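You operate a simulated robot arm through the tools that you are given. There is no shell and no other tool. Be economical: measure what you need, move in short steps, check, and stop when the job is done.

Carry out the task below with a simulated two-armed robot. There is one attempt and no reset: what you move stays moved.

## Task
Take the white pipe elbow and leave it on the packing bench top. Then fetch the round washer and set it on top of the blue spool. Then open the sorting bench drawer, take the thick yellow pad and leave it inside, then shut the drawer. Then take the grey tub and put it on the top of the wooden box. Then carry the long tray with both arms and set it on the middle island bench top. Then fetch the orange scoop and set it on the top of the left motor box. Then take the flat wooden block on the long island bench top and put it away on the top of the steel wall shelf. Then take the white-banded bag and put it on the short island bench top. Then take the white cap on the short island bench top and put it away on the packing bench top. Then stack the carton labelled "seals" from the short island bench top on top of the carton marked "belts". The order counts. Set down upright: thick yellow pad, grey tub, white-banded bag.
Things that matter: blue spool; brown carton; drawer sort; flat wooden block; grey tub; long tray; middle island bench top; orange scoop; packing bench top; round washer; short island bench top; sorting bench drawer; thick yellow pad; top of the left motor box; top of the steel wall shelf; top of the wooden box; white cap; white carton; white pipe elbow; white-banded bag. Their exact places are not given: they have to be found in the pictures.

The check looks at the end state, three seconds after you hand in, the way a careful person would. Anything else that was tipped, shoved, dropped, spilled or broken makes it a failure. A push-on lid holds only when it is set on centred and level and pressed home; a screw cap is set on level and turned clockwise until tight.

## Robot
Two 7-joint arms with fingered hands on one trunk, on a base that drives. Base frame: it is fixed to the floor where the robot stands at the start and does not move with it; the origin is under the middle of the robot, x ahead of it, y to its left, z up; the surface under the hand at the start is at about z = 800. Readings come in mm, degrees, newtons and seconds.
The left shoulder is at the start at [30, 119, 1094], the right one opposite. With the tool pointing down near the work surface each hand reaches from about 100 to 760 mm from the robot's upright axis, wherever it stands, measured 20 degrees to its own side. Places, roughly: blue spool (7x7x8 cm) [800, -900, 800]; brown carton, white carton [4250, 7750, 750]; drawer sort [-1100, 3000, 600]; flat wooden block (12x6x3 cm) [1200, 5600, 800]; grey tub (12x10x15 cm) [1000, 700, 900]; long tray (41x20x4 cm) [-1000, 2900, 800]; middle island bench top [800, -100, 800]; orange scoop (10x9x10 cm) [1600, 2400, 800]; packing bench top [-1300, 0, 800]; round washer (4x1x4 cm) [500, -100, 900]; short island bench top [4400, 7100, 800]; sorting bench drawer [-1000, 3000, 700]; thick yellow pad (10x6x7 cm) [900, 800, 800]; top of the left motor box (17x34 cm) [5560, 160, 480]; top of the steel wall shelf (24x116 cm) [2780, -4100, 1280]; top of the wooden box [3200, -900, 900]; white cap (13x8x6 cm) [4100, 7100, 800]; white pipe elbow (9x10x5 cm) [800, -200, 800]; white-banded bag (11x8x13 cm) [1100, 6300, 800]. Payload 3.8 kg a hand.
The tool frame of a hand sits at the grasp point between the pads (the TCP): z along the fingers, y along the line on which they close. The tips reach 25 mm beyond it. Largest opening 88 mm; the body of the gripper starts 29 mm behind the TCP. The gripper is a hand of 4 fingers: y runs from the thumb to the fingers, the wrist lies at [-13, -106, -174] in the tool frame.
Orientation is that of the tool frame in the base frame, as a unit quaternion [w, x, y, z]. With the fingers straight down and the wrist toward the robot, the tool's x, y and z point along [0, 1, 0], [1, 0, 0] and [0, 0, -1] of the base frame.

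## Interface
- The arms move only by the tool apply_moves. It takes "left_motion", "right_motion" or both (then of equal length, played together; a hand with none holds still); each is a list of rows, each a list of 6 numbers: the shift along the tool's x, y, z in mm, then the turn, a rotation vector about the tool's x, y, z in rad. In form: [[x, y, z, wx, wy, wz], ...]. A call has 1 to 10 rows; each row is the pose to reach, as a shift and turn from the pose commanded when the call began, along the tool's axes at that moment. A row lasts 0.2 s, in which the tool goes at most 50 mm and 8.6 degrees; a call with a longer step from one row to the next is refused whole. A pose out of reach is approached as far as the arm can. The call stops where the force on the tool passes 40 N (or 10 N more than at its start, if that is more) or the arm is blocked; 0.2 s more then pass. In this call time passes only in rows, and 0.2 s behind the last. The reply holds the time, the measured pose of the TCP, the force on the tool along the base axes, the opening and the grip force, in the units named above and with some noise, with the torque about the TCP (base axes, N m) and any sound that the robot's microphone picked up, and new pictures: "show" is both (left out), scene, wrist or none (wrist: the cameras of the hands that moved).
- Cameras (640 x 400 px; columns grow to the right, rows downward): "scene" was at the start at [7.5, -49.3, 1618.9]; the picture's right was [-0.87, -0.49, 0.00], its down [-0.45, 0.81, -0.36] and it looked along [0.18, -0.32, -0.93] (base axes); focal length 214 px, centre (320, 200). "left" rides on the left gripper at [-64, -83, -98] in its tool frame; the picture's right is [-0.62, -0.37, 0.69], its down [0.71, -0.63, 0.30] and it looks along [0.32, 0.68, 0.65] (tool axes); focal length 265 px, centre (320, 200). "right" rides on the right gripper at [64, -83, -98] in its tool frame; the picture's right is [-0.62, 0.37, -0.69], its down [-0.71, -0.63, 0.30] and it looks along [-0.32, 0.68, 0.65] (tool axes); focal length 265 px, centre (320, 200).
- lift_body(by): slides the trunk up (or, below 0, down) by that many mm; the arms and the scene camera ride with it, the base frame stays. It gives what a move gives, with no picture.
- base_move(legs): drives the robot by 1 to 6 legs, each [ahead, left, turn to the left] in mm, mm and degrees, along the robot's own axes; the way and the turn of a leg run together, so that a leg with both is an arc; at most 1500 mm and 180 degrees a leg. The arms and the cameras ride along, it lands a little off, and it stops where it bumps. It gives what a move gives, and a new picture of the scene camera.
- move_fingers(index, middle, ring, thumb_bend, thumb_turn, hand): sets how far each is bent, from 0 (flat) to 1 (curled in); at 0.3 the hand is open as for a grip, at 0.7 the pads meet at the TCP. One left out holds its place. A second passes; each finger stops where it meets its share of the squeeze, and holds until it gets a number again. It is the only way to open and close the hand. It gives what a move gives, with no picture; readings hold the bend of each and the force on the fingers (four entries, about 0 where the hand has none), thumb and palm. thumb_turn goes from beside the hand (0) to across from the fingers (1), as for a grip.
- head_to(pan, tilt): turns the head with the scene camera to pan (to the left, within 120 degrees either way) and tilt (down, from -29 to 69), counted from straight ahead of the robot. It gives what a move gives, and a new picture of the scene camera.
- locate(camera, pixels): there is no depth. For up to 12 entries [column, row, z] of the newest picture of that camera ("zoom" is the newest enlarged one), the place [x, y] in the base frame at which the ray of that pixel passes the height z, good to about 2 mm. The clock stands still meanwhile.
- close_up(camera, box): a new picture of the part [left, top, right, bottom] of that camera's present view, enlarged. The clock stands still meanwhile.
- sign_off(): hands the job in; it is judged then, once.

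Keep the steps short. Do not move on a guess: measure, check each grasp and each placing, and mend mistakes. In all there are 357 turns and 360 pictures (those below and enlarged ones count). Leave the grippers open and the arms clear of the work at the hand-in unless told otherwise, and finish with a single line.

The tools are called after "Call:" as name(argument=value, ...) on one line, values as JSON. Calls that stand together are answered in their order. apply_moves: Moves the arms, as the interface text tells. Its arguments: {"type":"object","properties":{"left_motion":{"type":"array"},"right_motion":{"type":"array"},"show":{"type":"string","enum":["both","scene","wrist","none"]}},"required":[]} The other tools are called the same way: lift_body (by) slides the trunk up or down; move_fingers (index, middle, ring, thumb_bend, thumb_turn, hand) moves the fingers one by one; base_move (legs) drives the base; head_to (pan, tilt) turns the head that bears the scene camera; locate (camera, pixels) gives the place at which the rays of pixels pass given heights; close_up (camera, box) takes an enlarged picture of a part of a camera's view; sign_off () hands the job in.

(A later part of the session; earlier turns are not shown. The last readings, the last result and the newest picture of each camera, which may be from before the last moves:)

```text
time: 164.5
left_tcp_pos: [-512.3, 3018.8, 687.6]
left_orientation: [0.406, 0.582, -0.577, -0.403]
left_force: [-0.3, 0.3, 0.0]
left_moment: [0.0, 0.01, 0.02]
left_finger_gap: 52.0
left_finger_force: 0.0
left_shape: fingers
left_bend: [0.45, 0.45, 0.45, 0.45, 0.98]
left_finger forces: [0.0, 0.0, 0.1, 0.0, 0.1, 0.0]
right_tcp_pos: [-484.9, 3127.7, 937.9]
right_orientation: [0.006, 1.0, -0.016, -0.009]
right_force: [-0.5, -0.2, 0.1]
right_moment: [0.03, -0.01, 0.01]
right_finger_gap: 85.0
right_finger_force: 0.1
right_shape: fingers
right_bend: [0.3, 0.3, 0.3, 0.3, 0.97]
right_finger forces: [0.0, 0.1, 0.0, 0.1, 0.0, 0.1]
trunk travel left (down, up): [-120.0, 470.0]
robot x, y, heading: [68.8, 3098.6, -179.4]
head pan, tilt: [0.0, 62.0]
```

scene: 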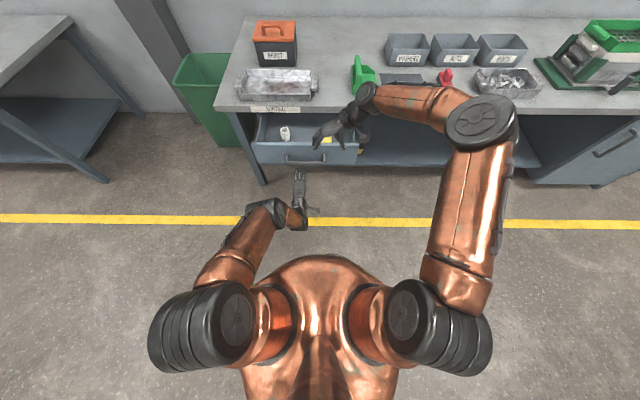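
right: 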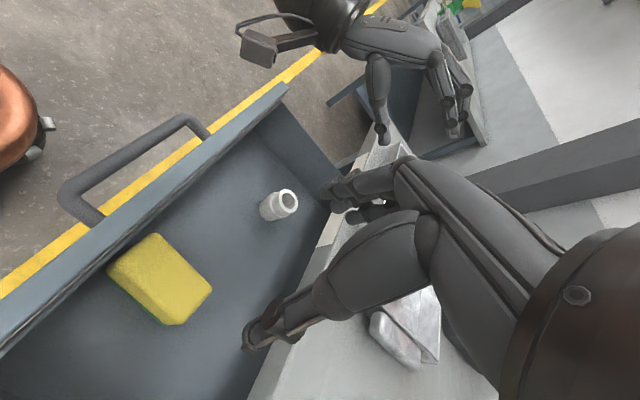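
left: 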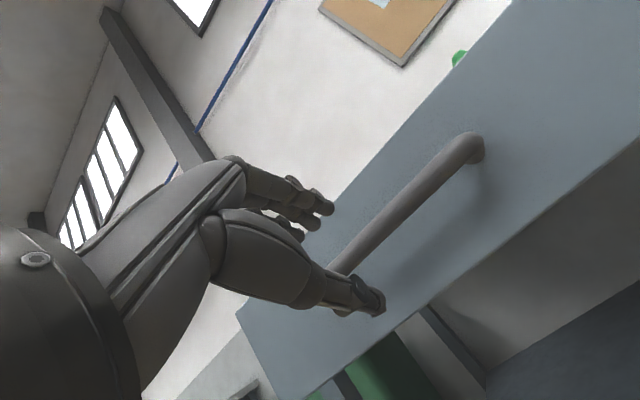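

Drive 92 mm ahead so the bar is inside the hand, then close.

Call:
base_move(legs=[[92, 0, 0]])

Call:
move_fingers(hand="left", index=0.75, middle=0.75, ring=0.75, thumb_bend=0.7)

Call:
close_up(camera="left", box=[200, 80, 520, 340])

```text
time: 165.6
left_tcp_pos: [-607.1, 3019.2, 685.7]
left_orientation: [0.406, 0.582, -0.578, -0.403]
left_force: [0.1, 0.1, -0.4]
left_moment: [-0.01, 0.03, 0.01]
left_finger_gap: 52.3
left_finger_force: 0.0
left_shape: fingers
left_bend: [0.45, 0.45, 0.45, 0.45, 0.98]
left_finger forces: [0.0, 0.1, 0.0, 0.1, 0.0, 0.0]
right_tcp_pos: [-577.7, 3129.5, 936.9]
right_orientation: [0.007, 1.0, -0.018, -0.007]
right_force: [-0.3, -0.2, -0.1]
right_moment: [0.01, -0.05, 0.04]
right_finger_gap: 85.0
right_finger_force: 0.2
right_shape: fingers
right_bend: [0.3, 0.3, 0.3, 0.3, 0.97]
right_finger forces: [0.0, 0.1, 0.0, 0.0, 0.1, 0.1]
trunk travel left (down, up): [-120.0, 470.0]
robot x, y, heading: [-22.4, 3102.0, -179.5]
head pan, tilt: [0.0, 62.0]
```

scene: 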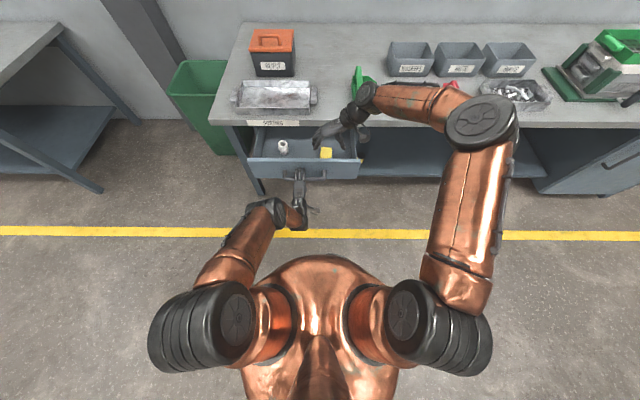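

```text
time: 166.6
left_tcp_pos: [-605.7, 3019.4, 687.9]
left_orientation: [0.406, 0.582, -0.578, -0.404]
left_force: [-0.3, 0.2, 0.8]
left_moment: [0.02, -0.02, -0.07]
left_finger_gap: 0.1
left_finger_force: 0.5
left_shape: fingers
left_bend: [0.75, 0.75, 0.75, 0.68, 0.98]
left_finger forces: [0.2, 0.0, 1.1, 0.0, 0.5, 0.0]
right_tcp_pos: [-576.0, 3129.4, 937.6]
right_orientation: [0.006, 1.0, -0.016, -0.008]
right_force: [-0.2, 0.2, 0.5]
right_moment: [0.02, 0.03, 0.01]
right_finger_gap: 85.2
right_finger_force: 0.1
right_shape: fingers
right_bend: [0.3, 0.3, 0.3, 0.3, 0.97]
right_finger forces: [0.0, 0.1, 0.1, 0.1, 0.0, 0.1]
trunk travel left (down, up): [-120.0, 470.0]
robot x, y, heading: [-23.6, 3098.3, -179.8]
head pan, tilt: [0.0, 62.0]
```

```text
1.54 times, centred on (360, 210) of left
```

zoom: 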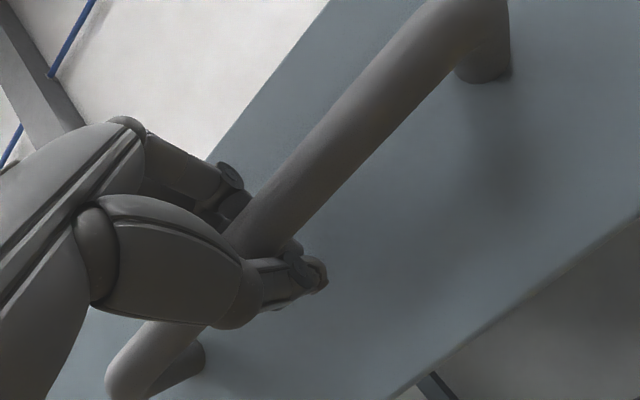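

Push the drawer shut by driving ahead.

Call:
base_move(legs=[[232, 0, 0]])

Call:
close_up(camera="left", box=[200, 0, 640, 340])

```text
time: 168.3
left_tcp_pos: [-838.0, 3012.9, 686.2]
left_orientation: [0.407, 0.584, -0.577, -0.402]
left_force: [-0.7, -0.1, -1.1]
left_moment: [0.0, 0.02, -0.01]
left_finger_gap: 0.0
left_finger_force: 0.3
left_shape: fingers
left_bend: [0.75, 0.75, 0.75, 0.68, 0.97]
left_finger forces: [0.0, 0.1, 0.0, 0.0, 0.5, 0.0]
right_tcp_pos: [-808.3, 3124.4, 937.3]
right_orientation: [0.006, 1.0, -0.014, -0.007]
right_force: [-0.5, -0.2, -0.2]
right_moment: [-0.01, -0.01, -0.01]
right_finger_gap: 85.0
right_finger_force: 0.1
right_shape: fingers
right_bend: [0.3, 0.3, 0.3, 0.3, 0.97]
right_finger forces: [0.0, 0.0, 0.0, 0.0, 0.0, 0.0]
trunk travel left (down, up): [-120.0, 470.0]
robot x, y, heading: [-253.7, 3100.4, -179.2]
head pan, tilt: [0.0, 62.0]
```

scene: 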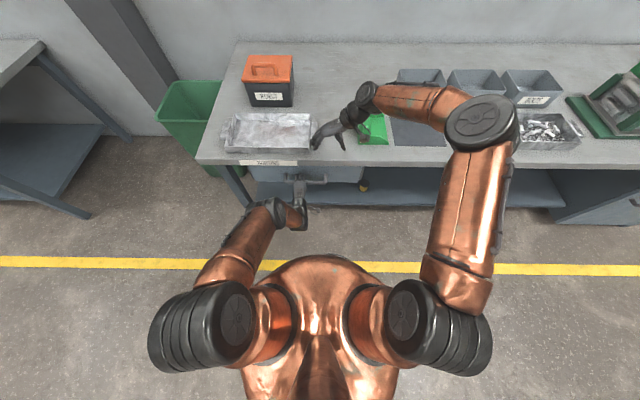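

```text
1.18 times, centred on (420, 170) of left
```

zoom: 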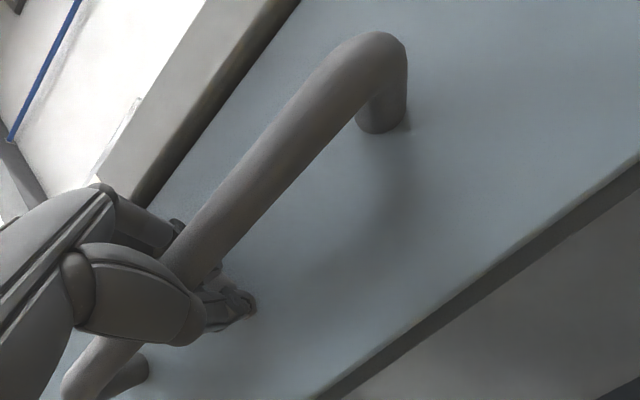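

Push a little more to confirm it's fully home.

Call:
base_move(legs=[[25, 0, 0]])

Call:
close_up(camera="left", box=[200, 0, 640, 340])

```text
time: 169.2
left_tcp_pos: [-857.6, 3014.2, 686.2]
left_orientation: [0.406, 0.583, -0.576, -0.404]
left_force: [-0.5, 0.2, 0.9]
left_moment: [0.0, 0.02, 0.03]
left_finger_gap: 0.0
left_finger_force: 0.2
left_shape: fingers
left_bend: [0.75, 0.75, 0.75, 0.68, 0.98]
left_finger forces: [0.1, 0.1, 0.0, 0.0, 0.2, 0.0]
right_tcp_pos: [-831.9, 3123.3, 938.3]
right_orientation: [0.005, 1.0, -0.014, -0.009]
right_force: [-0.3, 0.1, 0.6]
right_moment: [0.01, 0.03, -0.02]
right_finger_gap: 84.9
right_finger_force: 0.0
right_shape: fingers
right_bend: [0.3, 0.3, 0.3, 0.3, 0.97]
right_finger forces: [0.0, 0.0, 0.0, 0.0, 0.0, 0.0]
trunk travel left (down, up): [-120.0, 470.0]
robot x, y, heading: [-276.0, 3094.9, -179.1]
head pan, tilt: [0.0, 62.0]
stopped in leg 1: the force on the tool passed its limit at 48 N (the readings are from after the stop); the commanded pose is now the measured one
```

scene: 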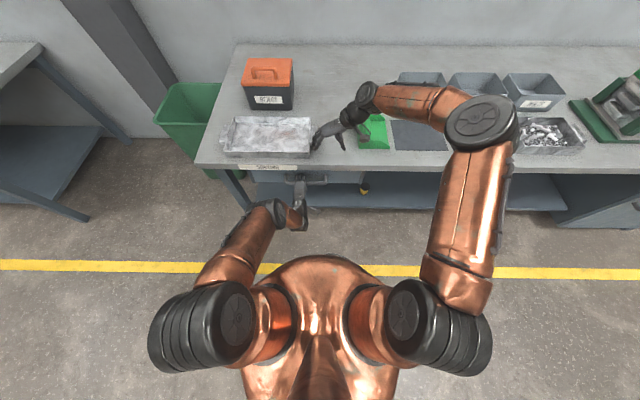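

```text
1.18 times, centred on (420, 170) of left
```

zoom: 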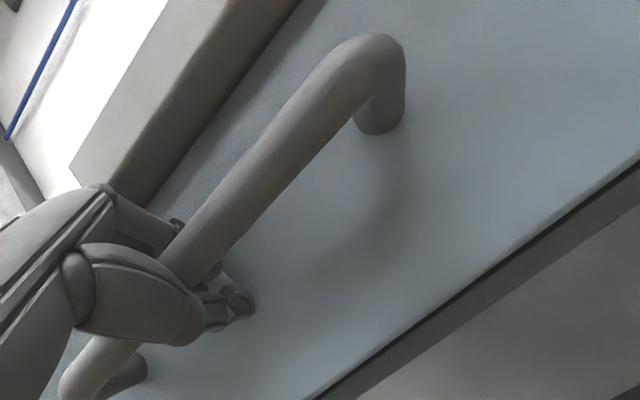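

Closed firmly. Release, back off, raise trunk.

Call:
move_fingers(hand="left", index=0.4, middle=0.4, ring=0.4, thumb_bend=0.4)

Call:
base_move(legs=[[-250, 0, 0]])

Call:
lift_body(by=130)

```text
time: 170.2
left_tcp_pos: [-855.2, 3014.3, 685.7]
left_orientation: [0.405, 0.582, -0.577, -0.405]
left_force: [29.2, -0.6, -8.4]
left_moment: [0.08, -0.08, 0.21]
left_finger_gap: 28.1
left_finger_force: 14.3
left_shape: fingers
left_bend: [0.73, 0.76, 0.49, 0.4, 0.98]
left_finger forces: [9.7, 10.2, 9.1, 0.1, 0.0, 0.0]
right_tcp_pos: [-829.3, 3122.7, 938.3]
right_orientation: [0.007, 1.0, -0.015, -0.009]
right_force: [0.2, 0.4, 0.1]
right_moment: [0.01, -0.02, -0.02]
right_finger_gap: 85.0
right_finger_force: 0.1
right_shape: fingers
right_bend: [0.3, 0.3, 0.3, 0.3, 0.97]
right_finger forces: [0.0, 0.0, 0.0, 0.0, 0.1, 0.0]
trunk travel left (down, up): [-120.0, 470.0]
robot x, y, heading: [-277.5, 3096.2, -178.9]
head pan, tilt: [0.0, 62.0]
```

```text
time: 172.1
left_tcp_pos: [-610.1, 3017.9, 686.9]
left_orientation: [0.406, 0.582, -0.577, -0.405]
left_force: [-0.5, 0.3, 0.0]
left_moment: [-0.03, 0.0, 0.01]
left_finger_gap: 62.9
left_finger_force: 0.1
left_shape: fingers
left_bend: [0.4, 0.4, 0.4, 0.4, 0.98]
left_finger forces: [0.0, 0.1, 0.0, 0.0, 0.1, 0.1]
right_tcp_pos: [-582.4, 3127.3, 938.2]
right_orientation: [0.006, 1.0, -0.016, -0.008]
right_force: [0.0, 0.0, -0.1]
right_moment: [0.0, 0.05, 0.02]
right_finger_gap: 84.8
right_finger_force: 0.0
right_shape: fingers
right_bend: [0.3, 0.3, 0.3, 0.3, 0.97]
right_finger forces: [0.0, 0.0, 0.0, 0.1, 0.0, 0.1]
trunk travel left (down, up): [-120.0, 470.0]
robot x, y, heading: [-27.1, 3102.2, -179.3]
head pan, tilt: [0.0, 62.0]
```

scene: 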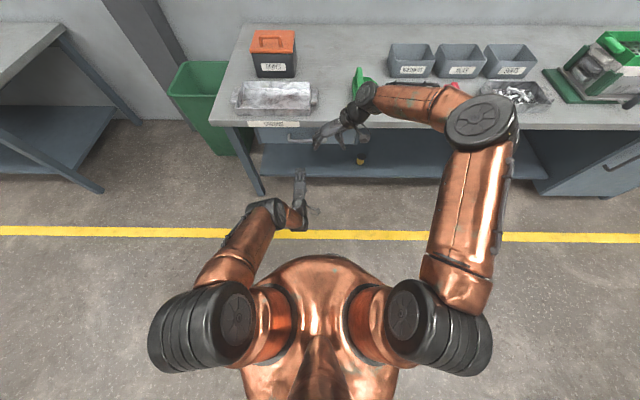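

```text
time: 173.6
left_tcp_pos: [-610.5, 3017.1, 817.0]
left_orientation: [0.405, 0.581, -0.578, -0.405]
left_force: [0.1, 0.2, 0.4]
left_moment: [0.02, -0.03, 0.03]
left_finger_gap: 63.0
left_finger_force: 0.0
left_shape: fingers
left_bend: [0.4, 0.4, 0.4, 0.4, 0.98]
left_finger forces: [0.0, 0.0, 0.1, 0.0, 0.0, 0.0]
right_tcp_pos: [-583.6, 3128.5, 1066.9]
right_orientation: [0.006, 1.0, -0.015, -0.008]
right_force: [-0.1, 0.2, -0.3]
right_moment: [0.01, 0.01, -0.01]
right_finger_gap: 84.9
right_finger_force: 0.2
right_shape: fingers
right_bend: [0.3, 0.3, 0.3, 0.3, 0.97]
right_finger forces: [0.1, 0.0, 0.0, 0.0, 0.0, 0.0]
trunk travel left (down, up): [-250.0, 340.0]
robot x, y, heading: [-28.8, 3103.4, -179.1]
head pan, tilt: [0.0, 62.0]
```

Call:
head_to(pan=0, tilt=45)

Call:
close_up(camera="scene", box=[220, 170, 380, 270])

```text
time: 174.4
left_tcp_pos: [-610.1, 3018.6, 816.9]
left_orientation: [0.406, 0.582, -0.577, -0.404]
left_force: [-0.4, -0.2, 0.4]
left_moment: [0.01, -0.01, -0.02]
left_finger_gap: 63.2
left_finger_force: 0.0
left_shape: fingers
left_bend: [0.4, 0.4, 0.4, 0.4, 0.98]
left_finger forces: [0.0, 0.1, 0.1, 0.0, 0.0, 0.0]
right_tcp_pos: [-583.8, 3127.8, 1068.1]
right_orientation: [0.006, 1.0, -0.016, -0.008]
right_force: [0.0, -0.7, 0.0]
right_moment: [0.0, -0.01, 0.04]
right_finger_gap: 84.8
right_finger_force: 0.0
right_shape: fingers
right_bend: [0.3, 0.3, 0.3, 0.3, 0.97]
right_finger forces: [0.0, 0.0, 0.1, 0.1, 0.0, 0.1]
trunk travel left (down, up): [-250.0, 340.0]
robot x, y, heading: [-31.8, 3100.1, -179.2]
head pan, tilt: [0.0, 45.0]
```

scene: 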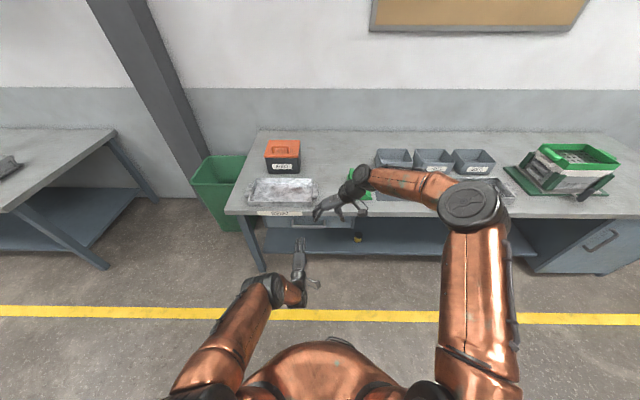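

```text
4.00 times, centred on (300, 220) of scene
```

zoom: 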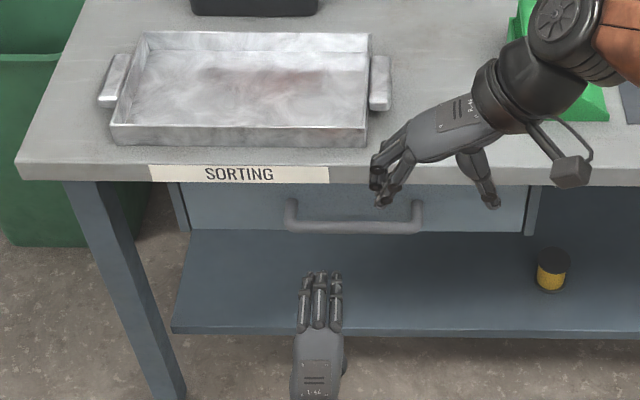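

Drawer shut. Raise the left arm into a neutral pose.

Call:
apply_moves(left_motion=[[14, 30, -11, 0.135, 0, 0], [28, 60, -22, 0.27, 0, 0], [42, 90, -33, 0.405, 0, 0], [56, 120, -44, 0.54, 0, 0], [70, 150, -55, 0.675, 0, 0], [84, 180, -66, 0.81, 0, 0], [98, 210, -77, 0.945, 0, 0], [112, 238, -88, 1.08, 0, 0], [125, 265, -96, 1.22, 0, 0]], show="none")

Call:
locate(camera="scene", pixels=[[308.75, 227, 684]])

Call:
base_move(legs=[[0, 1500, 0], [0, 280, 0], [0, 0, 91], [0, 1250, 0]])

```text
time: 176.4
left_tcp_pos: [-611.1, 2893.0, 1098.6]
left_orientation: [-0.001, 0.71, -0.704, 0.0]
left_force: [-0.4, 0.1, 0.2]
left_moment: [-0.01, 0.01, 0.02]
left_finger_gap: 63.1
left_finger_force: 0.1
left_shape: fingers
left_bend: [0.4, 0.4, 0.4, 0.4, 0.98]
left_finger forces: [0.0, 0.0, 0.1, 0.1, 0.0, 0.0]
right_tcp_pos: [-584.2, 3128.1, 1067.5]
right_orientation: [0.006, 1.0, -0.015, -0.007]
right_force: [0.5, 0.0, -0.1]
right_moment: [0.04, 0.0, 0.0]
right_finger_gap: 85.1
right_finger_force: 0.1
right_shape: fingers
right_bend: [0.3, 0.3, 0.3, 0.3, 0.97]
right_finger forces: [0.0, 0.0, 0.1, 0.0, 0.0, 0.0]
trunk travel left (down, up): [-250.0, 340.0]
robot x, y, heading: [-30.5, 3104.1, -179.5]
head pan, tilt: [0.0, 45.0]
```

```text
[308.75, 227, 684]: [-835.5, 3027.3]
```

```text
time: 195.2
left_tcp_pos: [1423.7, 709.4, 1098.8]
left_orientation: [0.0, 1.0, -0.005, -0.001]
left_force: [0.6, 0.6, 0.1]
left_moment: [0.03, -0.02, -0.01]
left_finger_gap: 63.0
left_finger_force: 0.0
left_shape: fingers
left_bend: [0.4, 0.4, 0.4, 0.4, 0.98]
left_finger forces: [0.0, 0.0, 0.0, 0.1, 0.1, 0.1]
right_tcp_pos: [1187.5, 740.8, 1066.9]
right_orientation: [0.009, 0.725, 0.689, -0.002]
right_force: [-0.1, 1.1, 0.2]
right_moment: [0.0, 0.02, 0.02]
right_finger_gap: 85.0
right_finger_force: 0.1
right_shape: fingers
right_bend: [0.3, 0.3, 0.3, 0.3, 0.97]
right_finger forces: [0.0, 0.0, 0.1, 0.1, 0.0, 0.1]
trunk travel left (down, up): [-250.0, 340.0]
robot x, y, heading: [1226.9, 1296.6, -90.5]
head pan, tilt: [0.0, 45.0]
```

scene: 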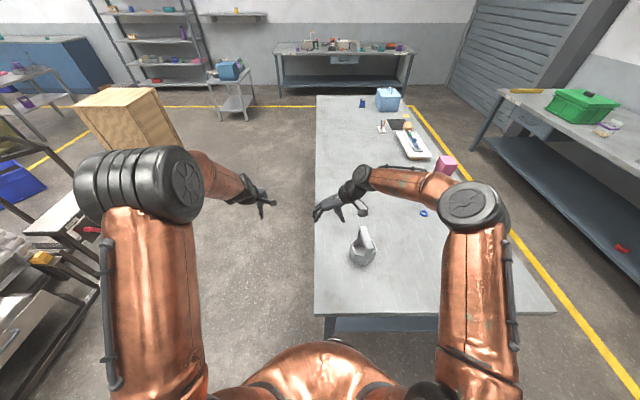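

Call:
close_up(camera="scene", box=[330, 215, 394, 275])

Call:
close_up(camera="scene", box=[60, 70, 220, 170])

```text
6.67 times, centred on (362, 245) of scene
```

zoom: 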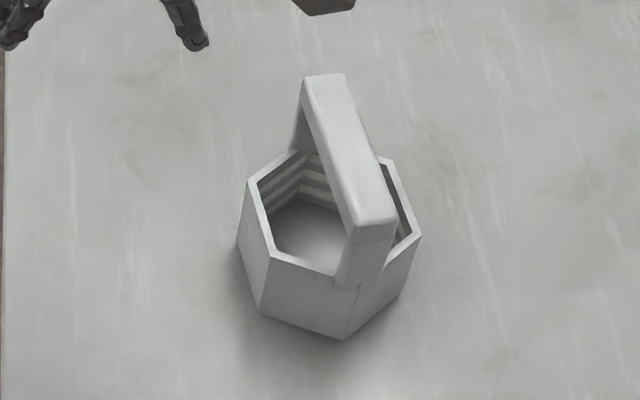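

```text
4.00 times, centred on (140, 120) of scene
```

zoom: 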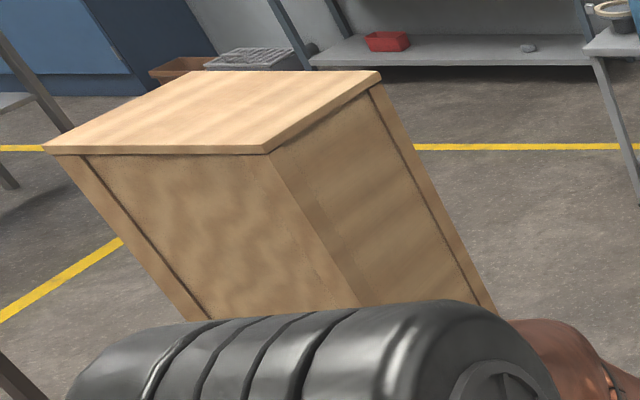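

Call:
locate(camera="scene", pixels=[[366.2, 237.5, 950], [362.5, 228, 950], [370, 247.5, 950], [366.2, 237.5, 930], [361, 264, 800], [372, 252, 900]])

```text
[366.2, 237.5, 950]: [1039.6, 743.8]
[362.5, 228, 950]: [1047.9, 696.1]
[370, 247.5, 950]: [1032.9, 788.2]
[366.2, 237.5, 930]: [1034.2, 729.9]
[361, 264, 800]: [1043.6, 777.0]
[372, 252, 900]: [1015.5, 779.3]
```

Move right hand over the tub's handle, turned 12° to match it.

Call:
apply_moves(right_motion=[[-1, -45, 0, 0, 0, -0.07], [-3, -90, 0, 0, 0, -0.14], [-5, -130, 15, 0, 0, -0.21], [-5, -147, 45, 0, 0, -0.21], [-5, -147, 67, 0, 0, -0.21]], show="both")

Call:
close_up(camera="scene", box=[330, 205, 410, 275])

```text
time: 196.4
left_tcp_pos: [1423.0, 708.7, 1098.1]
left_orientation: [0.001, 1.0, -0.007, -0.001]
left_force: [0.5, -0.3, -0.3]
left_moment: [-0.01, 0.01, 0.0]
left_finger_gap: 63.4
left_finger_force: 0.0
left_shape: fingers
left_bend: [0.4, 0.4, 0.4, 0.4, 0.98]
left_finger forces: [0.0, 0.0, 0.0, 0.0, 0.0, 0.0]
right_tcp_pos: [1041.1, 741.8, 999.8]
right_orientation: [0.009, 0.649, 0.761, -0.002]
right_force: [0.9, -0.2, -1.0]
right_moment: [-0.03, 0.03, 0.0]
right_finger_gap: 85.1
right_finger_force: 0.1
right_shape: fingers
right_bend: [0.3, 0.3, 0.3, 0.3, 0.97]
right_finger forces: [0.1, 0.0, 0.0, 0.0, 0.1, 0.0]
trunk travel left (down, up): [-250.0, 340.0]
robot x, y, heading: [1226.8, 1292.3, -90.1]
head pan, tilt: [0.0, 45.0]
```

scene: 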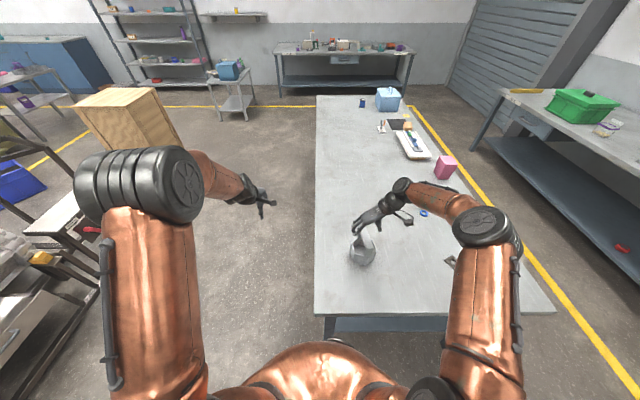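
right: 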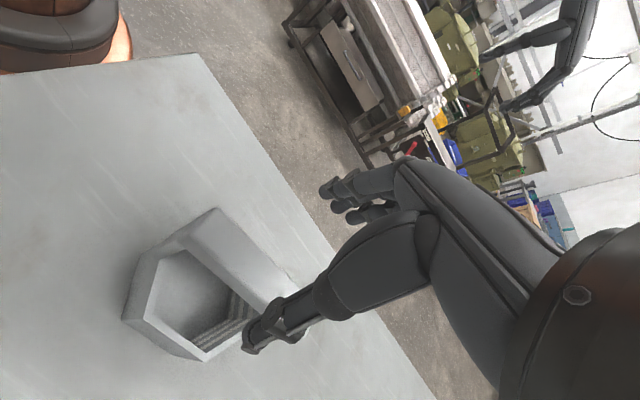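

```text
5.71 times, centred on (370, 240) of scene
```

zoom: 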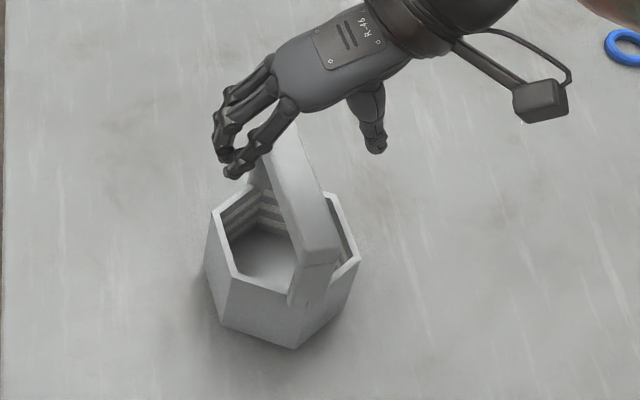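

Call:
locate(camera="right", pixels=[[212, 213, 950], [180, 238, 950], [212, 213, 935], [250, 260, 950], [290, 285, 950]])

```text
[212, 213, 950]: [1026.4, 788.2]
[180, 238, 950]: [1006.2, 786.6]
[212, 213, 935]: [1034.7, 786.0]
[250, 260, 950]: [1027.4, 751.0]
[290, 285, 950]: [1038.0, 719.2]
```

Descend to the handle (TCP z≈925).

Call:
apply_moves(right_motion=[[-7, -6, 30, 0, 0, 0], [-7, -6, 60, 0, 0, 0], [-7, -6, 75, 0, 0, 0]], show="wrist")

Call:
close_up(camera="scene", box=[330, 205, 410, 275])

```text
time: 197.2
left_tcp_pos: [1422.7, 709.4, 1097.9]
left_orientation: [0.0, 1.0, -0.006, -0.001]
left_force: [-0.7, 0.3, 0.6]
left_moment: [-0.04, 0.03, 0.01]
left_finger_gap: 63.2
left_finger_force: 0.0
left_shape: fingers
left_bend: [0.4, 0.4, 0.4, 0.4, 0.98]
left_finger forces: [0.0, 0.0, 0.0, 0.1, 0.0, 0.0]
right_tcp_pos: [1036.9, 731.4, 924.7]
right_orientation: [0.009, 0.648, 0.761, -0.002]
right_force: [0.4, -0.4, 0.5]
right_moment: [0.02, 0.01, 0.02]
right_finger_gap: 84.6
right_finger_force: 0.1
right_shape: fingers
right_bend: [0.3, 0.3, 0.3, 0.3, 0.97]
right_finger forces: [0.0, 0.1, 0.1, 0.0, 0.0, 0.1]
trunk travel left (down, up): [-250.0, 340.0]
robot x, y, heading: [1223.9, 1294.2, -90.3]
head pan, tilt: [0.0, 45.0]
```

right: 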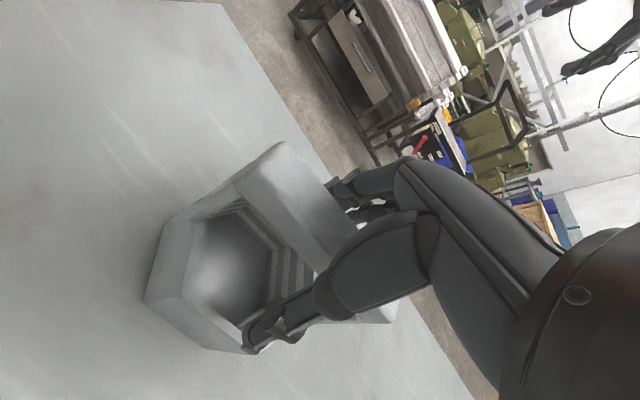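

```text
5.71 times, centred on (370, 240) of scene
```

zoom: 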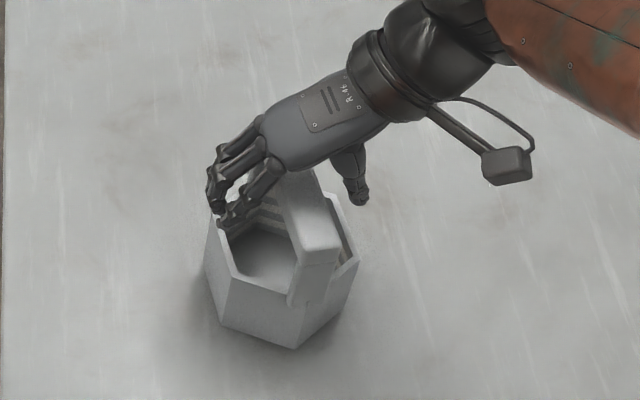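

Call:
move_fingers(hand="right", index=0.7, middle=0.7, ring=0.7, thumb_bend=0.68)

Call:
apply_moves(right_motion=[[0, 0, -15, 0, 0, 0]], show="wrist")

```text
time: 198.2
left_tcp_pos: [1424.4, 709.4, 1097.9]
left_orientation: [0.0, 1.0, -0.007, -0.001]
left_force: [-0.3, 0.3, 0.6]
left_moment: [0.01, -0.01, 0.0]
left_finger_gap: 63.4
left_finger_force: 0.0
left_shape: fingers
left_bend: [0.4, 0.4, 0.4, 0.4, 0.98]
left_finger forces: [0.0, 0.0, 0.0, 0.1, 0.0, 0.0]
right_tcp_pos: [1036.4, 732.9, 925.3]
right_orientation: [0.01, 0.648, 0.761, -0.003]
right_force: [0.5, -0.1, -0.5]
right_moment: [0.03, -0.02, 0.0]
right_finger_gap: 12.5
right_finger_force: 5.7
right_shape: fingers
right_bend: [0.64, 0.7, 0.68, 0.63, 0.97]
right_finger forces: [4.7, 0.0, 1.0, 0.0, 5.6, 0.0]
trunk travel left (down, up): [-250.0, 340.0]
robot x, y, heading: [1225.4, 1296.2, -90.5]
head pan, tilt: [0.0, 45.0]
```

```text
time: 198.6
left_tcp_pos: [1423.1, 708.9, 1099.4]
left_orientation: [0.0, 1.0, -0.007, 0.0]
left_force: [-0.9, 1.2, 0.4]
left_moment: [0.02, 0.01, 0.0]
left_finger_gap: 63.2
left_finger_force: 0.1
left_shape: fingers
left_bend: [0.4, 0.4, 0.4, 0.4, 0.98]
left_finger forces: [0.0, 0.1, 0.0, 0.0, 0.0, 0.0]
right_tcp_pos: [1035.9, 733.0, 939.5]
right_orientation: [0.009, 0.648, 0.761, -0.003]
right_force: [-0.2, 0.2, -1.9]
right_moment: [0.04, 0.0, 0.0]
right_finger_gap: 12.5
right_finger_force: 5.7
right_shape: fingers
right_bend: [0.64, 0.7, 0.69, 0.63, 0.97]
right_finger forces: [4.6, 0.0, 0.9, 0.0, 5.6, 0.0]
trunk travel left (down, up): [-250.0, 340.0]
robot x, y, heading: [1223.6, 1297.1, -90.3]
head pan, tilt: [0.0, 45.0]
```

right: 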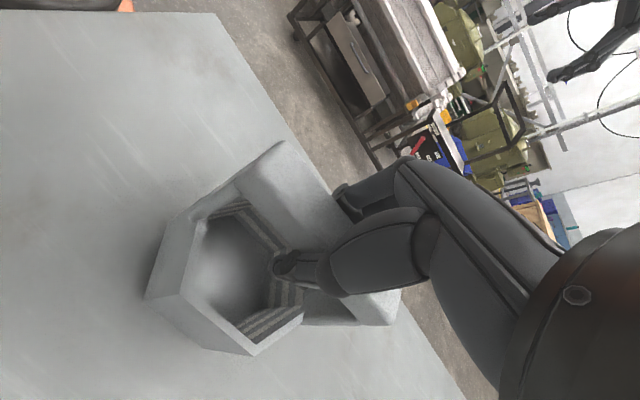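

The tub comes along. Tighten, then lift.

Call:
move_fingers(hand="right", index=0.8, middle=0.85, ring=0.85, thumb_bend=0.76)

Call:
apply_moves(right_motion=[[0, 0, -45, 0, 0, 0], [0, 0, -90, 0, 0, 0], [0, 0, -135, 0, 0, 0], [0, 0, -180, 0, 0, 0]], show="wrist")

```text
time: 199.6
left_tcp_pos: [1422.9, 708.9, 1099.5]
left_orientation: [-0.001, 1.0, -0.007, -0.002]
left_force: [-0.1, 0.2, 0.0]
left_moment: [-0.02, 0.02, -0.02]
left_finger_gap: 63.0
left_finger_force: 0.1
left_shape: fingers
left_bend: [0.4, 0.4, 0.4, 0.4, 0.98]
left_finger forces: [0.0, 0.0, 0.0, 0.0, 0.0, 0.0]
right_tcp_pos: [1036.1, 733.1, 940.2]
right_orientation: [0.01, 0.649, 0.761, -0.003]
right_force: [-0.7, -1.1, -1.2]
right_moment: [-0.01, 0.01, 0.02]
right_finger_gap: 0.2
right_finger_force: 10.4
right_shape: fingers
right_bend: [0.79, 0.84, 0.85, 0.72, 0.96]
right_finger forces: [6.7, 2.7, 0.7, 0.0, 9.6, 0.0]
trunk travel left (down, up): [-250.0, 340.0]
robot x, y, heading: [1225.4, 1291.2, -90.5]
head pan, tilt: [0.0, 45.0]
```

```text
time: 200.6
left_tcp_pos: [1423.6, 709.4, 1099.4]
left_orientation: [0.001, 1.0, -0.007, -0.001]
left_force: [-0.2, -0.3, -0.2]
left_moment: [-0.02, -0.01, 0.02]
left_finger_gap: 63.0
left_finger_force: 0.1
left_shape: fingers
left_bend: [0.4, 0.4, 0.4, 0.4, 0.98]
left_finger forces: [0.0, 0.0, 0.1, 0.1, 0.1, 0.1]
right_tcp_pos: [1034.8, 736.0, 1118.8]
right_orientation: [0.009, 0.648, 0.762, -0.003]
right_force: [0.0, 0.4, -2.6]
right_moment: [0.03, 0.06, -0.02]
right_finger_gap: 0.0
right_finger_force: 9.7
right_shape: fingers
right_bend: [0.79, 0.84, 0.85, 0.72, 0.96]
right_finger forces: [6.5, 2.8, 0.8, 0.0, 9.0, 0.0]
trunk travel left (down, up): [-250.0, 340.0]
robot x, y, heading: [1225.8, 1295.1, -90.6]
head pan, tilt: [0.0, 45.0]
```

right: 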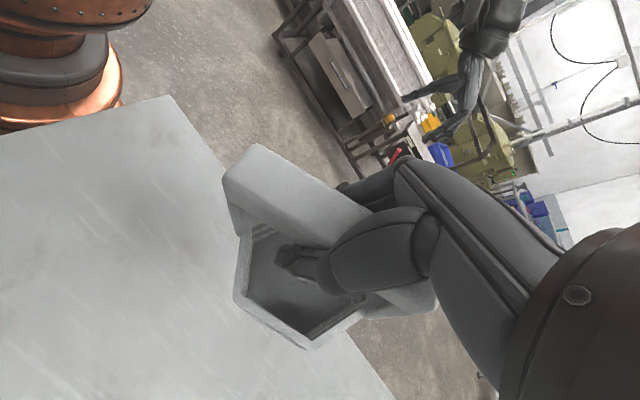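

Call:
close_up(camera="scene", box=[300, 150, 460, 250])

```text
4.00 times, centred on (380, 200) of scene
```

zoom: 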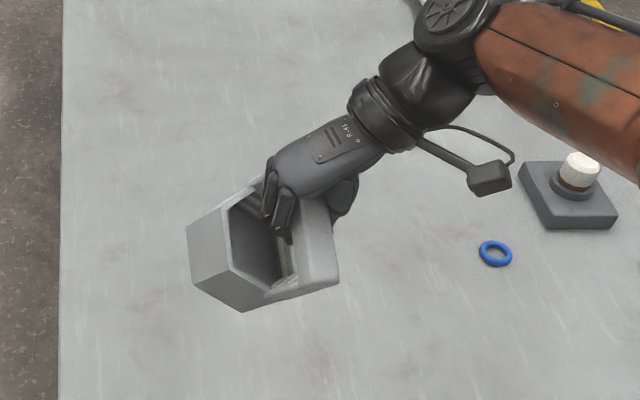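

The tub tilted because the fingers curled under the bar. Put it back down to regrip higher: lower until the bottom edge nearly touches.

Call:
apply_moves(right_motion=[[0, 0, 45, 0, 0, 0], [0, 0, 90, 0, 0, 0], [0, 0, 130, 0, 0, 0], [0, 0, 155, 0, 0, 0]], show="wrist")

Call:
close_up(camera="scene", box=[330, 205, 410, 275])

```text
time: 201.6
left_tcp_pos: [1422.8, 708.3, 1098.0]
left_orientation: [0.0, 1.0, -0.007, -0.001]
left_force: [0.6, 0.1, -0.2]
left_moment: [-0.01, -0.02, 0.02]
left_finger_gap: 63.2
left_finger_force: 0.0
left_shape: fingers
left_bend: [0.4, 0.4, 0.4, 0.4, 0.98]
left_finger forces: [0.0, 0.0, 0.0, 0.0, 0.0, 0.0]
right_tcp_pos: [1035.9, 732.7, 964.5]
right_orientation: [0.01, 0.649, 0.76, -0.003]
right_force: [-1.1, 0.1, -2.1]
right_moment: [0.06, 0.01, -0.03]
right_finger_gap: 0.1
right_finger_force: 9.0
right_shape: fingers
right_bend: [0.79, 0.84, 0.85, 0.72, 0.96]
right_finger forces: [6.1, 2.5, 0.9, 0.1, 8.7, 0.0]
trunk travel left (down, up): [-250.0, 340.0]
robot x, y, heading: [1225.7, 1295.2, -90.6]
head pan, tilt: [0.0, 45.0]
```

right: 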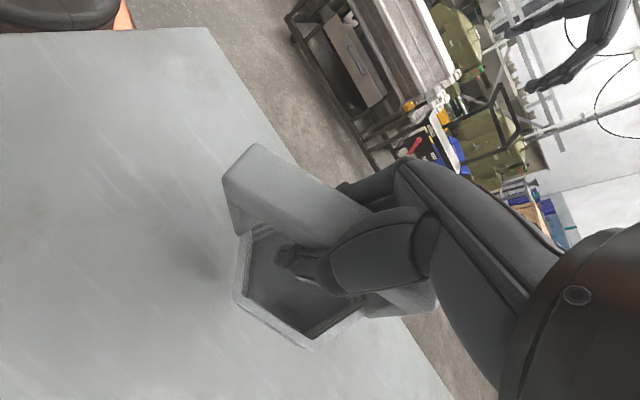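

```text
5.71 times, centred on (370, 240) of scene
```

zoom: 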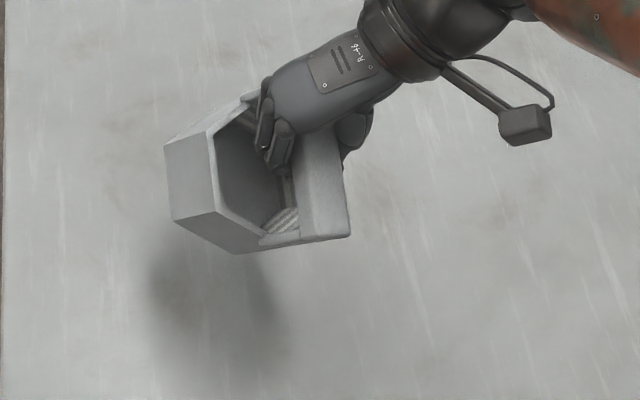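

The tub is rolled ~45° about the bar. Rotate the hand to bring it upright before setting down.

Call:
apply_moves(right_motion=[[0, 0, -20, 0.14, 0, 0], [0, 0, -20, 0.28, 0, 0], [0, 0, -20, 0.42, 0, 0], [0, 0, -20, 0.56, 0, 0], [0, 0, -20, 0.68, 0, 0]], show="both")

Call:
close_up(camera="scene", box=[330, 205, 410, 275])

```text
time: 202.8
left_tcp_pos: [1423.6, 707.7, 1099.3]
left_orientation: [0.0, 1.0, -0.007, -0.001]
left_force: [1.4, -0.4, -0.4]
left_moment: [0.02, 0.01, -0.01]
left_finger_gap: 63.4
left_finger_force: 0.0
left_shape: fingers
left_bend: [0.4, 0.4, 0.4, 0.4, 0.98]
left_finger forces: [0.0, 0.0, 0.1, 0.1, 0.0, 0.0]
right_tcp_pos: [1036.1, 733.2, 985.6]
right_orientation: [-0.209, 0.614, 0.717, -0.257]
right_force: [0.4, 0.3, -1.2]
right_moment: [0.06, 0.01, 0.02]
right_finger_gap: 0.0
right_finger_force: 7.9
right_shape: fingers
right_bend: [0.79, 0.84, 0.85, 0.72, 0.97]
right_finger forces: [4.7, 2.7, 1.0, 0.1, 7.5, 0.3]
trunk travel left (down, up): [-250.0, 340.0]
robot x, y, heading: [1225.1, 1288.8, -90.3]
head pan, tilt: [0.0, 45.0]
```

scene: 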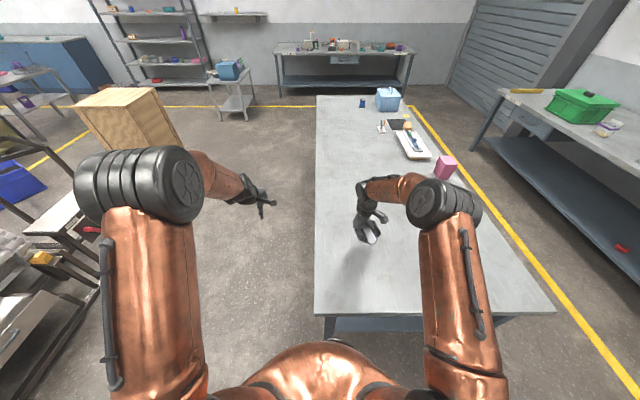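
right: 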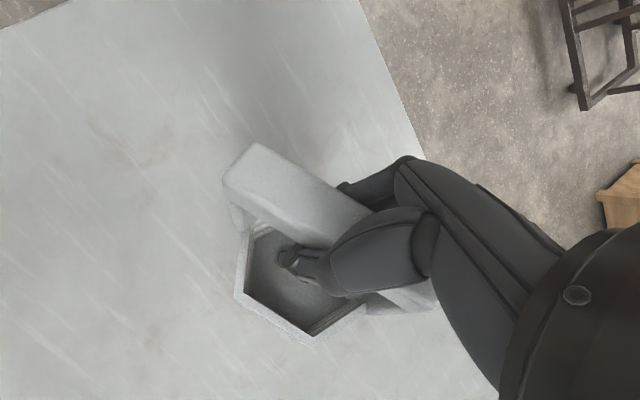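

```text
5.71 times, centred on (370, 240) of scene
```

zoom: 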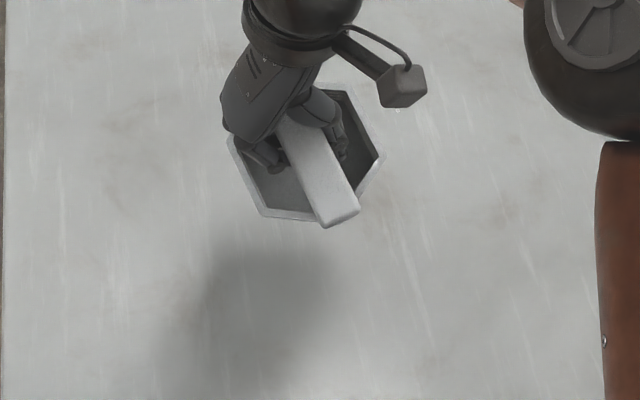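

The tub also pitches toward the robot ~30°. Correct the hand's pitch.

Call:
apply_moves(right_motion=[[0, 0, 0, 0, 0.1, -0.08], [0, 0, 0, 0, 0.2, -0.16], [0, 0, 0, 0, 0.3, -0.24], [0, 0, 0, 0, 0.38, -0.305]], show="wrist")

Call:
close_up(camera="scene", box=[330, 205, 410, 275])

```text
time: 203.8
left_tcp_pos: [1423.4, 708.8, 1097.5]
left_orientation: [0.0, 1.0, -0.007, -0.001]
left_force: [-1.0, 0.5, -0.1]
left_moment: [0.01, 0.0, 0.02]
left_finger_gap: 63.3
left_finger_force: 0.1
left_shape: fingers
left_bend: [0.4, 0.4, 0.4, 0.4, 0.98]
left_finger forces: [0.1, 0.0, 0.1, 0.0, 0.0, 0.0]
right_tcp_pos: [1033.0, 747.3, 989.9]
right_orientation: [-0.375, 0.535, 0.75, -0.101]
right_force: [-0.2, 0.3, -1.0]
right_moment: [0.02, -0.06, -0.02]
right_finger_gap: 0.0
right_finger_force: 7.7
right_shape: fingers
right_bend: [0.79, 0.84, 0.85, 0.72, 0.97]
right_finger forces: [4.8, 2.6, 0.7, 0.0, 7.3, 0.6]
right hand out of reach, approached as far as the arm can: row 4
trunk travel left (down, up): [-250.0, 340.0]
robot x, y, heading: [1226.0, 1296.6, -90.7]
head pan, tilt: [0.0, 45.0]
```

right: 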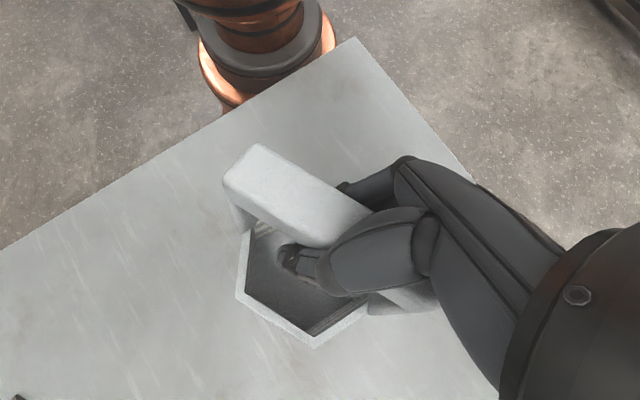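

```text
5.71 times, centred on (370, 240) of scene
```

zoom: 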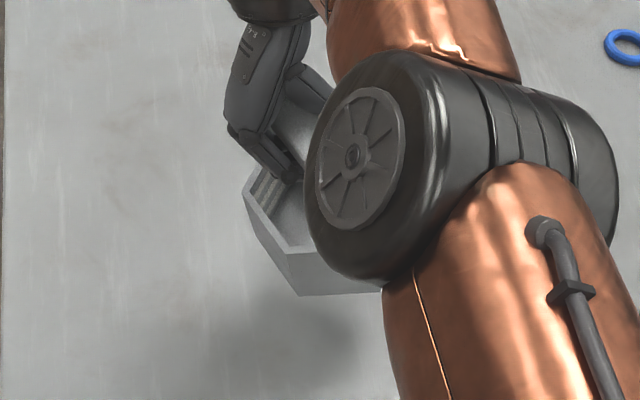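

Lower straight down in base frame.

Call:
apply_moves(right_motion=[[-9, 11, 14, 0, 0, 0], [-15.9, 19.4, 24.4, 0, 0, 0], [-18.2, 22, 27.9, 0, 0, 0]], show="wrist")

Call:
close_up(camera="scene", box=[330, 205, 410, 275])

```text
time: 204.6
left_tcp_pos: [1423.1, 709.2, 1097.0]
left_orientation: [0.0, 1.0, -0.007, -0.001]
left_force: [0.4, 0.7, -0.2]
left_moment: [-0.01, -0.01, 0.0]
left_finger_gap: 63.2
left_finger_force: 0.1
left_shape: fingers
left_bend: [0.4, 0.4, 0.4, 0.4, 0.98]
left_finger forces: [0.0, 0.0, 0.0, 0.0, 0.0, 0.0]
right_tcp_pos: [1032.2, 750.7, 949.9]
right_orientation: [-0.375, 0.536, 0.749, -0.101]
right_force: [-0.2, 0.2, -1.7]
right_moment: [0.02, -0.01, -0.01]
right_finger_gap: 0.0
right_finger_force: 7.8
right_shape: fingers
right_bend: [0.79, 0.84, 0.85, 0.72, 0.97]
right_finger forces: [4.7, 2.7, 0.6, 0.0, 7.1, 0.6]
right hand out of reach, approached as far as the arm can: row 3
trunk travel left (down, up): [-250.0, 340.0]
robot x, y, heading: [1227.8, 1296.3, -90.4]
head pan, tilt: [0.0, 45.0]
```

right: 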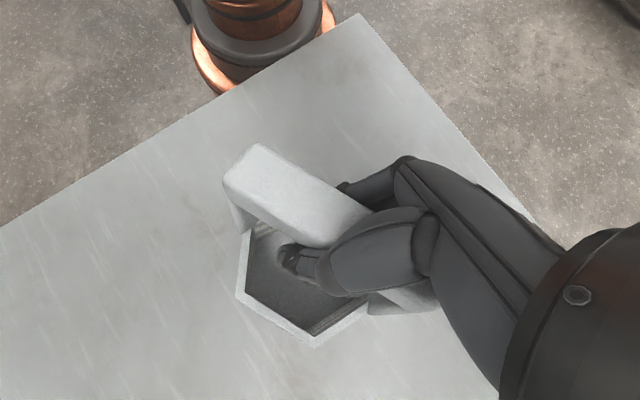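

```text
5.71 times, centred on (370, 240) of scene
```

zoom: 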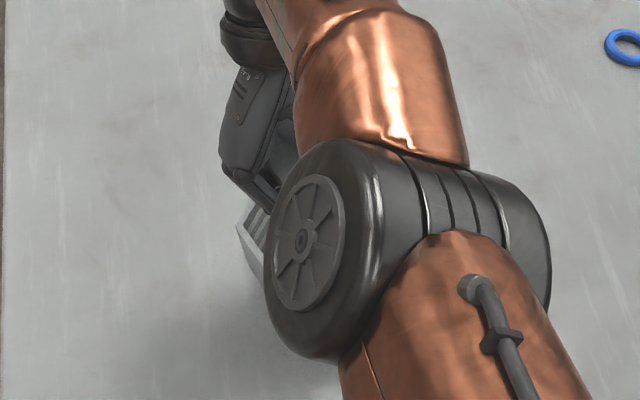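

Lower with the trunk in small steps until contact.

Call:
lift_body(by=-8)

Call:
lift_body(by=-6)

Call:
lift_body(by=-5)

Call:
close_up(camera="right", box=[160, 100, 480, 300])

```text
time: 205.2
left_tcp_pos: [1423.1, 708.7, 1090.7]
left_orientation: [-0.001, 1.0, -0.007, -0.001]
left_force: [0.3, 1.4, 0.4]
left_moment: [-0.01, 0.0, 0.01]
left_finger_gap: 63.2
left_finger_force: 0.1
left_shape: fingers
left_bend: [0.4, 0.4, 0.4, 0.4, 0.98]
left_finger forces: [0.0, 0.0, 0.0, 0.1, 0.0, 0.0]
right_tcp_pos: [1031.8, 749.8, 944.1]
right_orientation: [-0.374, 0.536, 0.75, -0.101]
right_force: [0.3, 0.1, -1.2]
right_moment: [-0.01, -0.06, 0.02]
right_finger_gap: 0.0
right_finger_force: 8.0
right_shape: fingers
right_bend: [0.79, 0.84, 0.85, 0.72, 0.97]
right_finger forces: [4.8, 2.6, 0.6, 0.1, 7.1, 0.7]
trunk travel left (down, up): [-242.0, 348.0]
robot x, y, heading: [1223.0, 1289.5, -90.7]
head pan, tilt: [0.0, 45.0]
```

```text
time: 205.8
left_tcp_pos: [1423.6, 709.4, 1084.8]
left_orientation: [0.0, 1.0, -0.006, 0.0]
left_force: [0.0, 0.3, -0.1]
left_moment: [-0.02, 0.01, -0.03]
left_finger_gap: 63.3
left_finger_force: 0.0
left_shape: fingers
left_bend: [0.4, 0.4, 0.4, 0.4, 0.98]
left_finger forces: [0.0, 0.0, 0.0, 0.0, 0.0, 0.0]
right_tcp_pos: [1031.9, 749.8, 937.8]
right_orientation: [-0.375, 0.536, 0.749, -0.101]
right_force: [-0.3, 0.5, -1.6]
right_moment: [0.02, -0.02, 0.01]
right_finger_gap: 0.0
right_finger_force: 7.1
right_shape: fingers
right_bend: [0.79, 0.84, 0.85, 0.72, 0.97]
right_finger forces: [4.7, 2.6, 0.7, 0.1, 7.0, 0.6]
trunk travel left (down, up): [-236.0, 354.0]
robot x, y, heading: [1230.1, 1293.6, -90.8]
head pan, tilt: [0.0, 45.0]
```

```text
time: 206.3
left_tcp_pos: [1424.7, 708.4, 1079.9]
left_orientation: [-0.001, 1.0, -0.008, -0.001]
left_force: [-0.9, -0.4, 0.9]
left_moment: [0.02, 0.0, 0.01]
left_finger_gap: 63.1
left_finger_force: 0.0
left_shape: fingers
left_bend: [0.4, 0.4, 0.4, 0.4, 0.98]
left_finger forces: [0.0, 0.0, 0.0, 0.0, 0.1, 0.0]
right_tcp_pos: [1032.8, 748.6, 931.0]
right_orientation: [-0.375, 0.536, 0.749, -0.102]
right_force: [-0.3, 0.2, -1.6]
right_moment: [0.02, -0.01, 0.02]
right_finger_gap: 0.0
right_finger_force: 7.8
right_shape: fingers
right_bend: [0.79, 0.84, 0.85, 0.72, 0.97]
right_finger forces: [4.7, 2.6, 0.7, 0.0, 7.0, 0.6]
trunk travel left (down, up): [-231.0, 359.0]
robot x, y, heading: [1225.5, 1294.5, -90.6]
head pan, tilt: [0.0, 45.0]
```

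```text
2.00 times, centred on (320, 200) of right
```

zoom: 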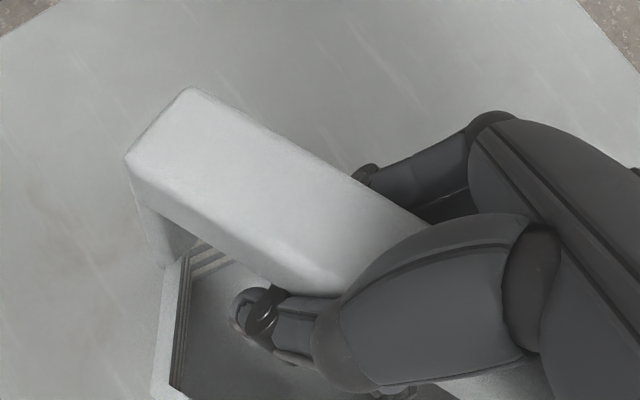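

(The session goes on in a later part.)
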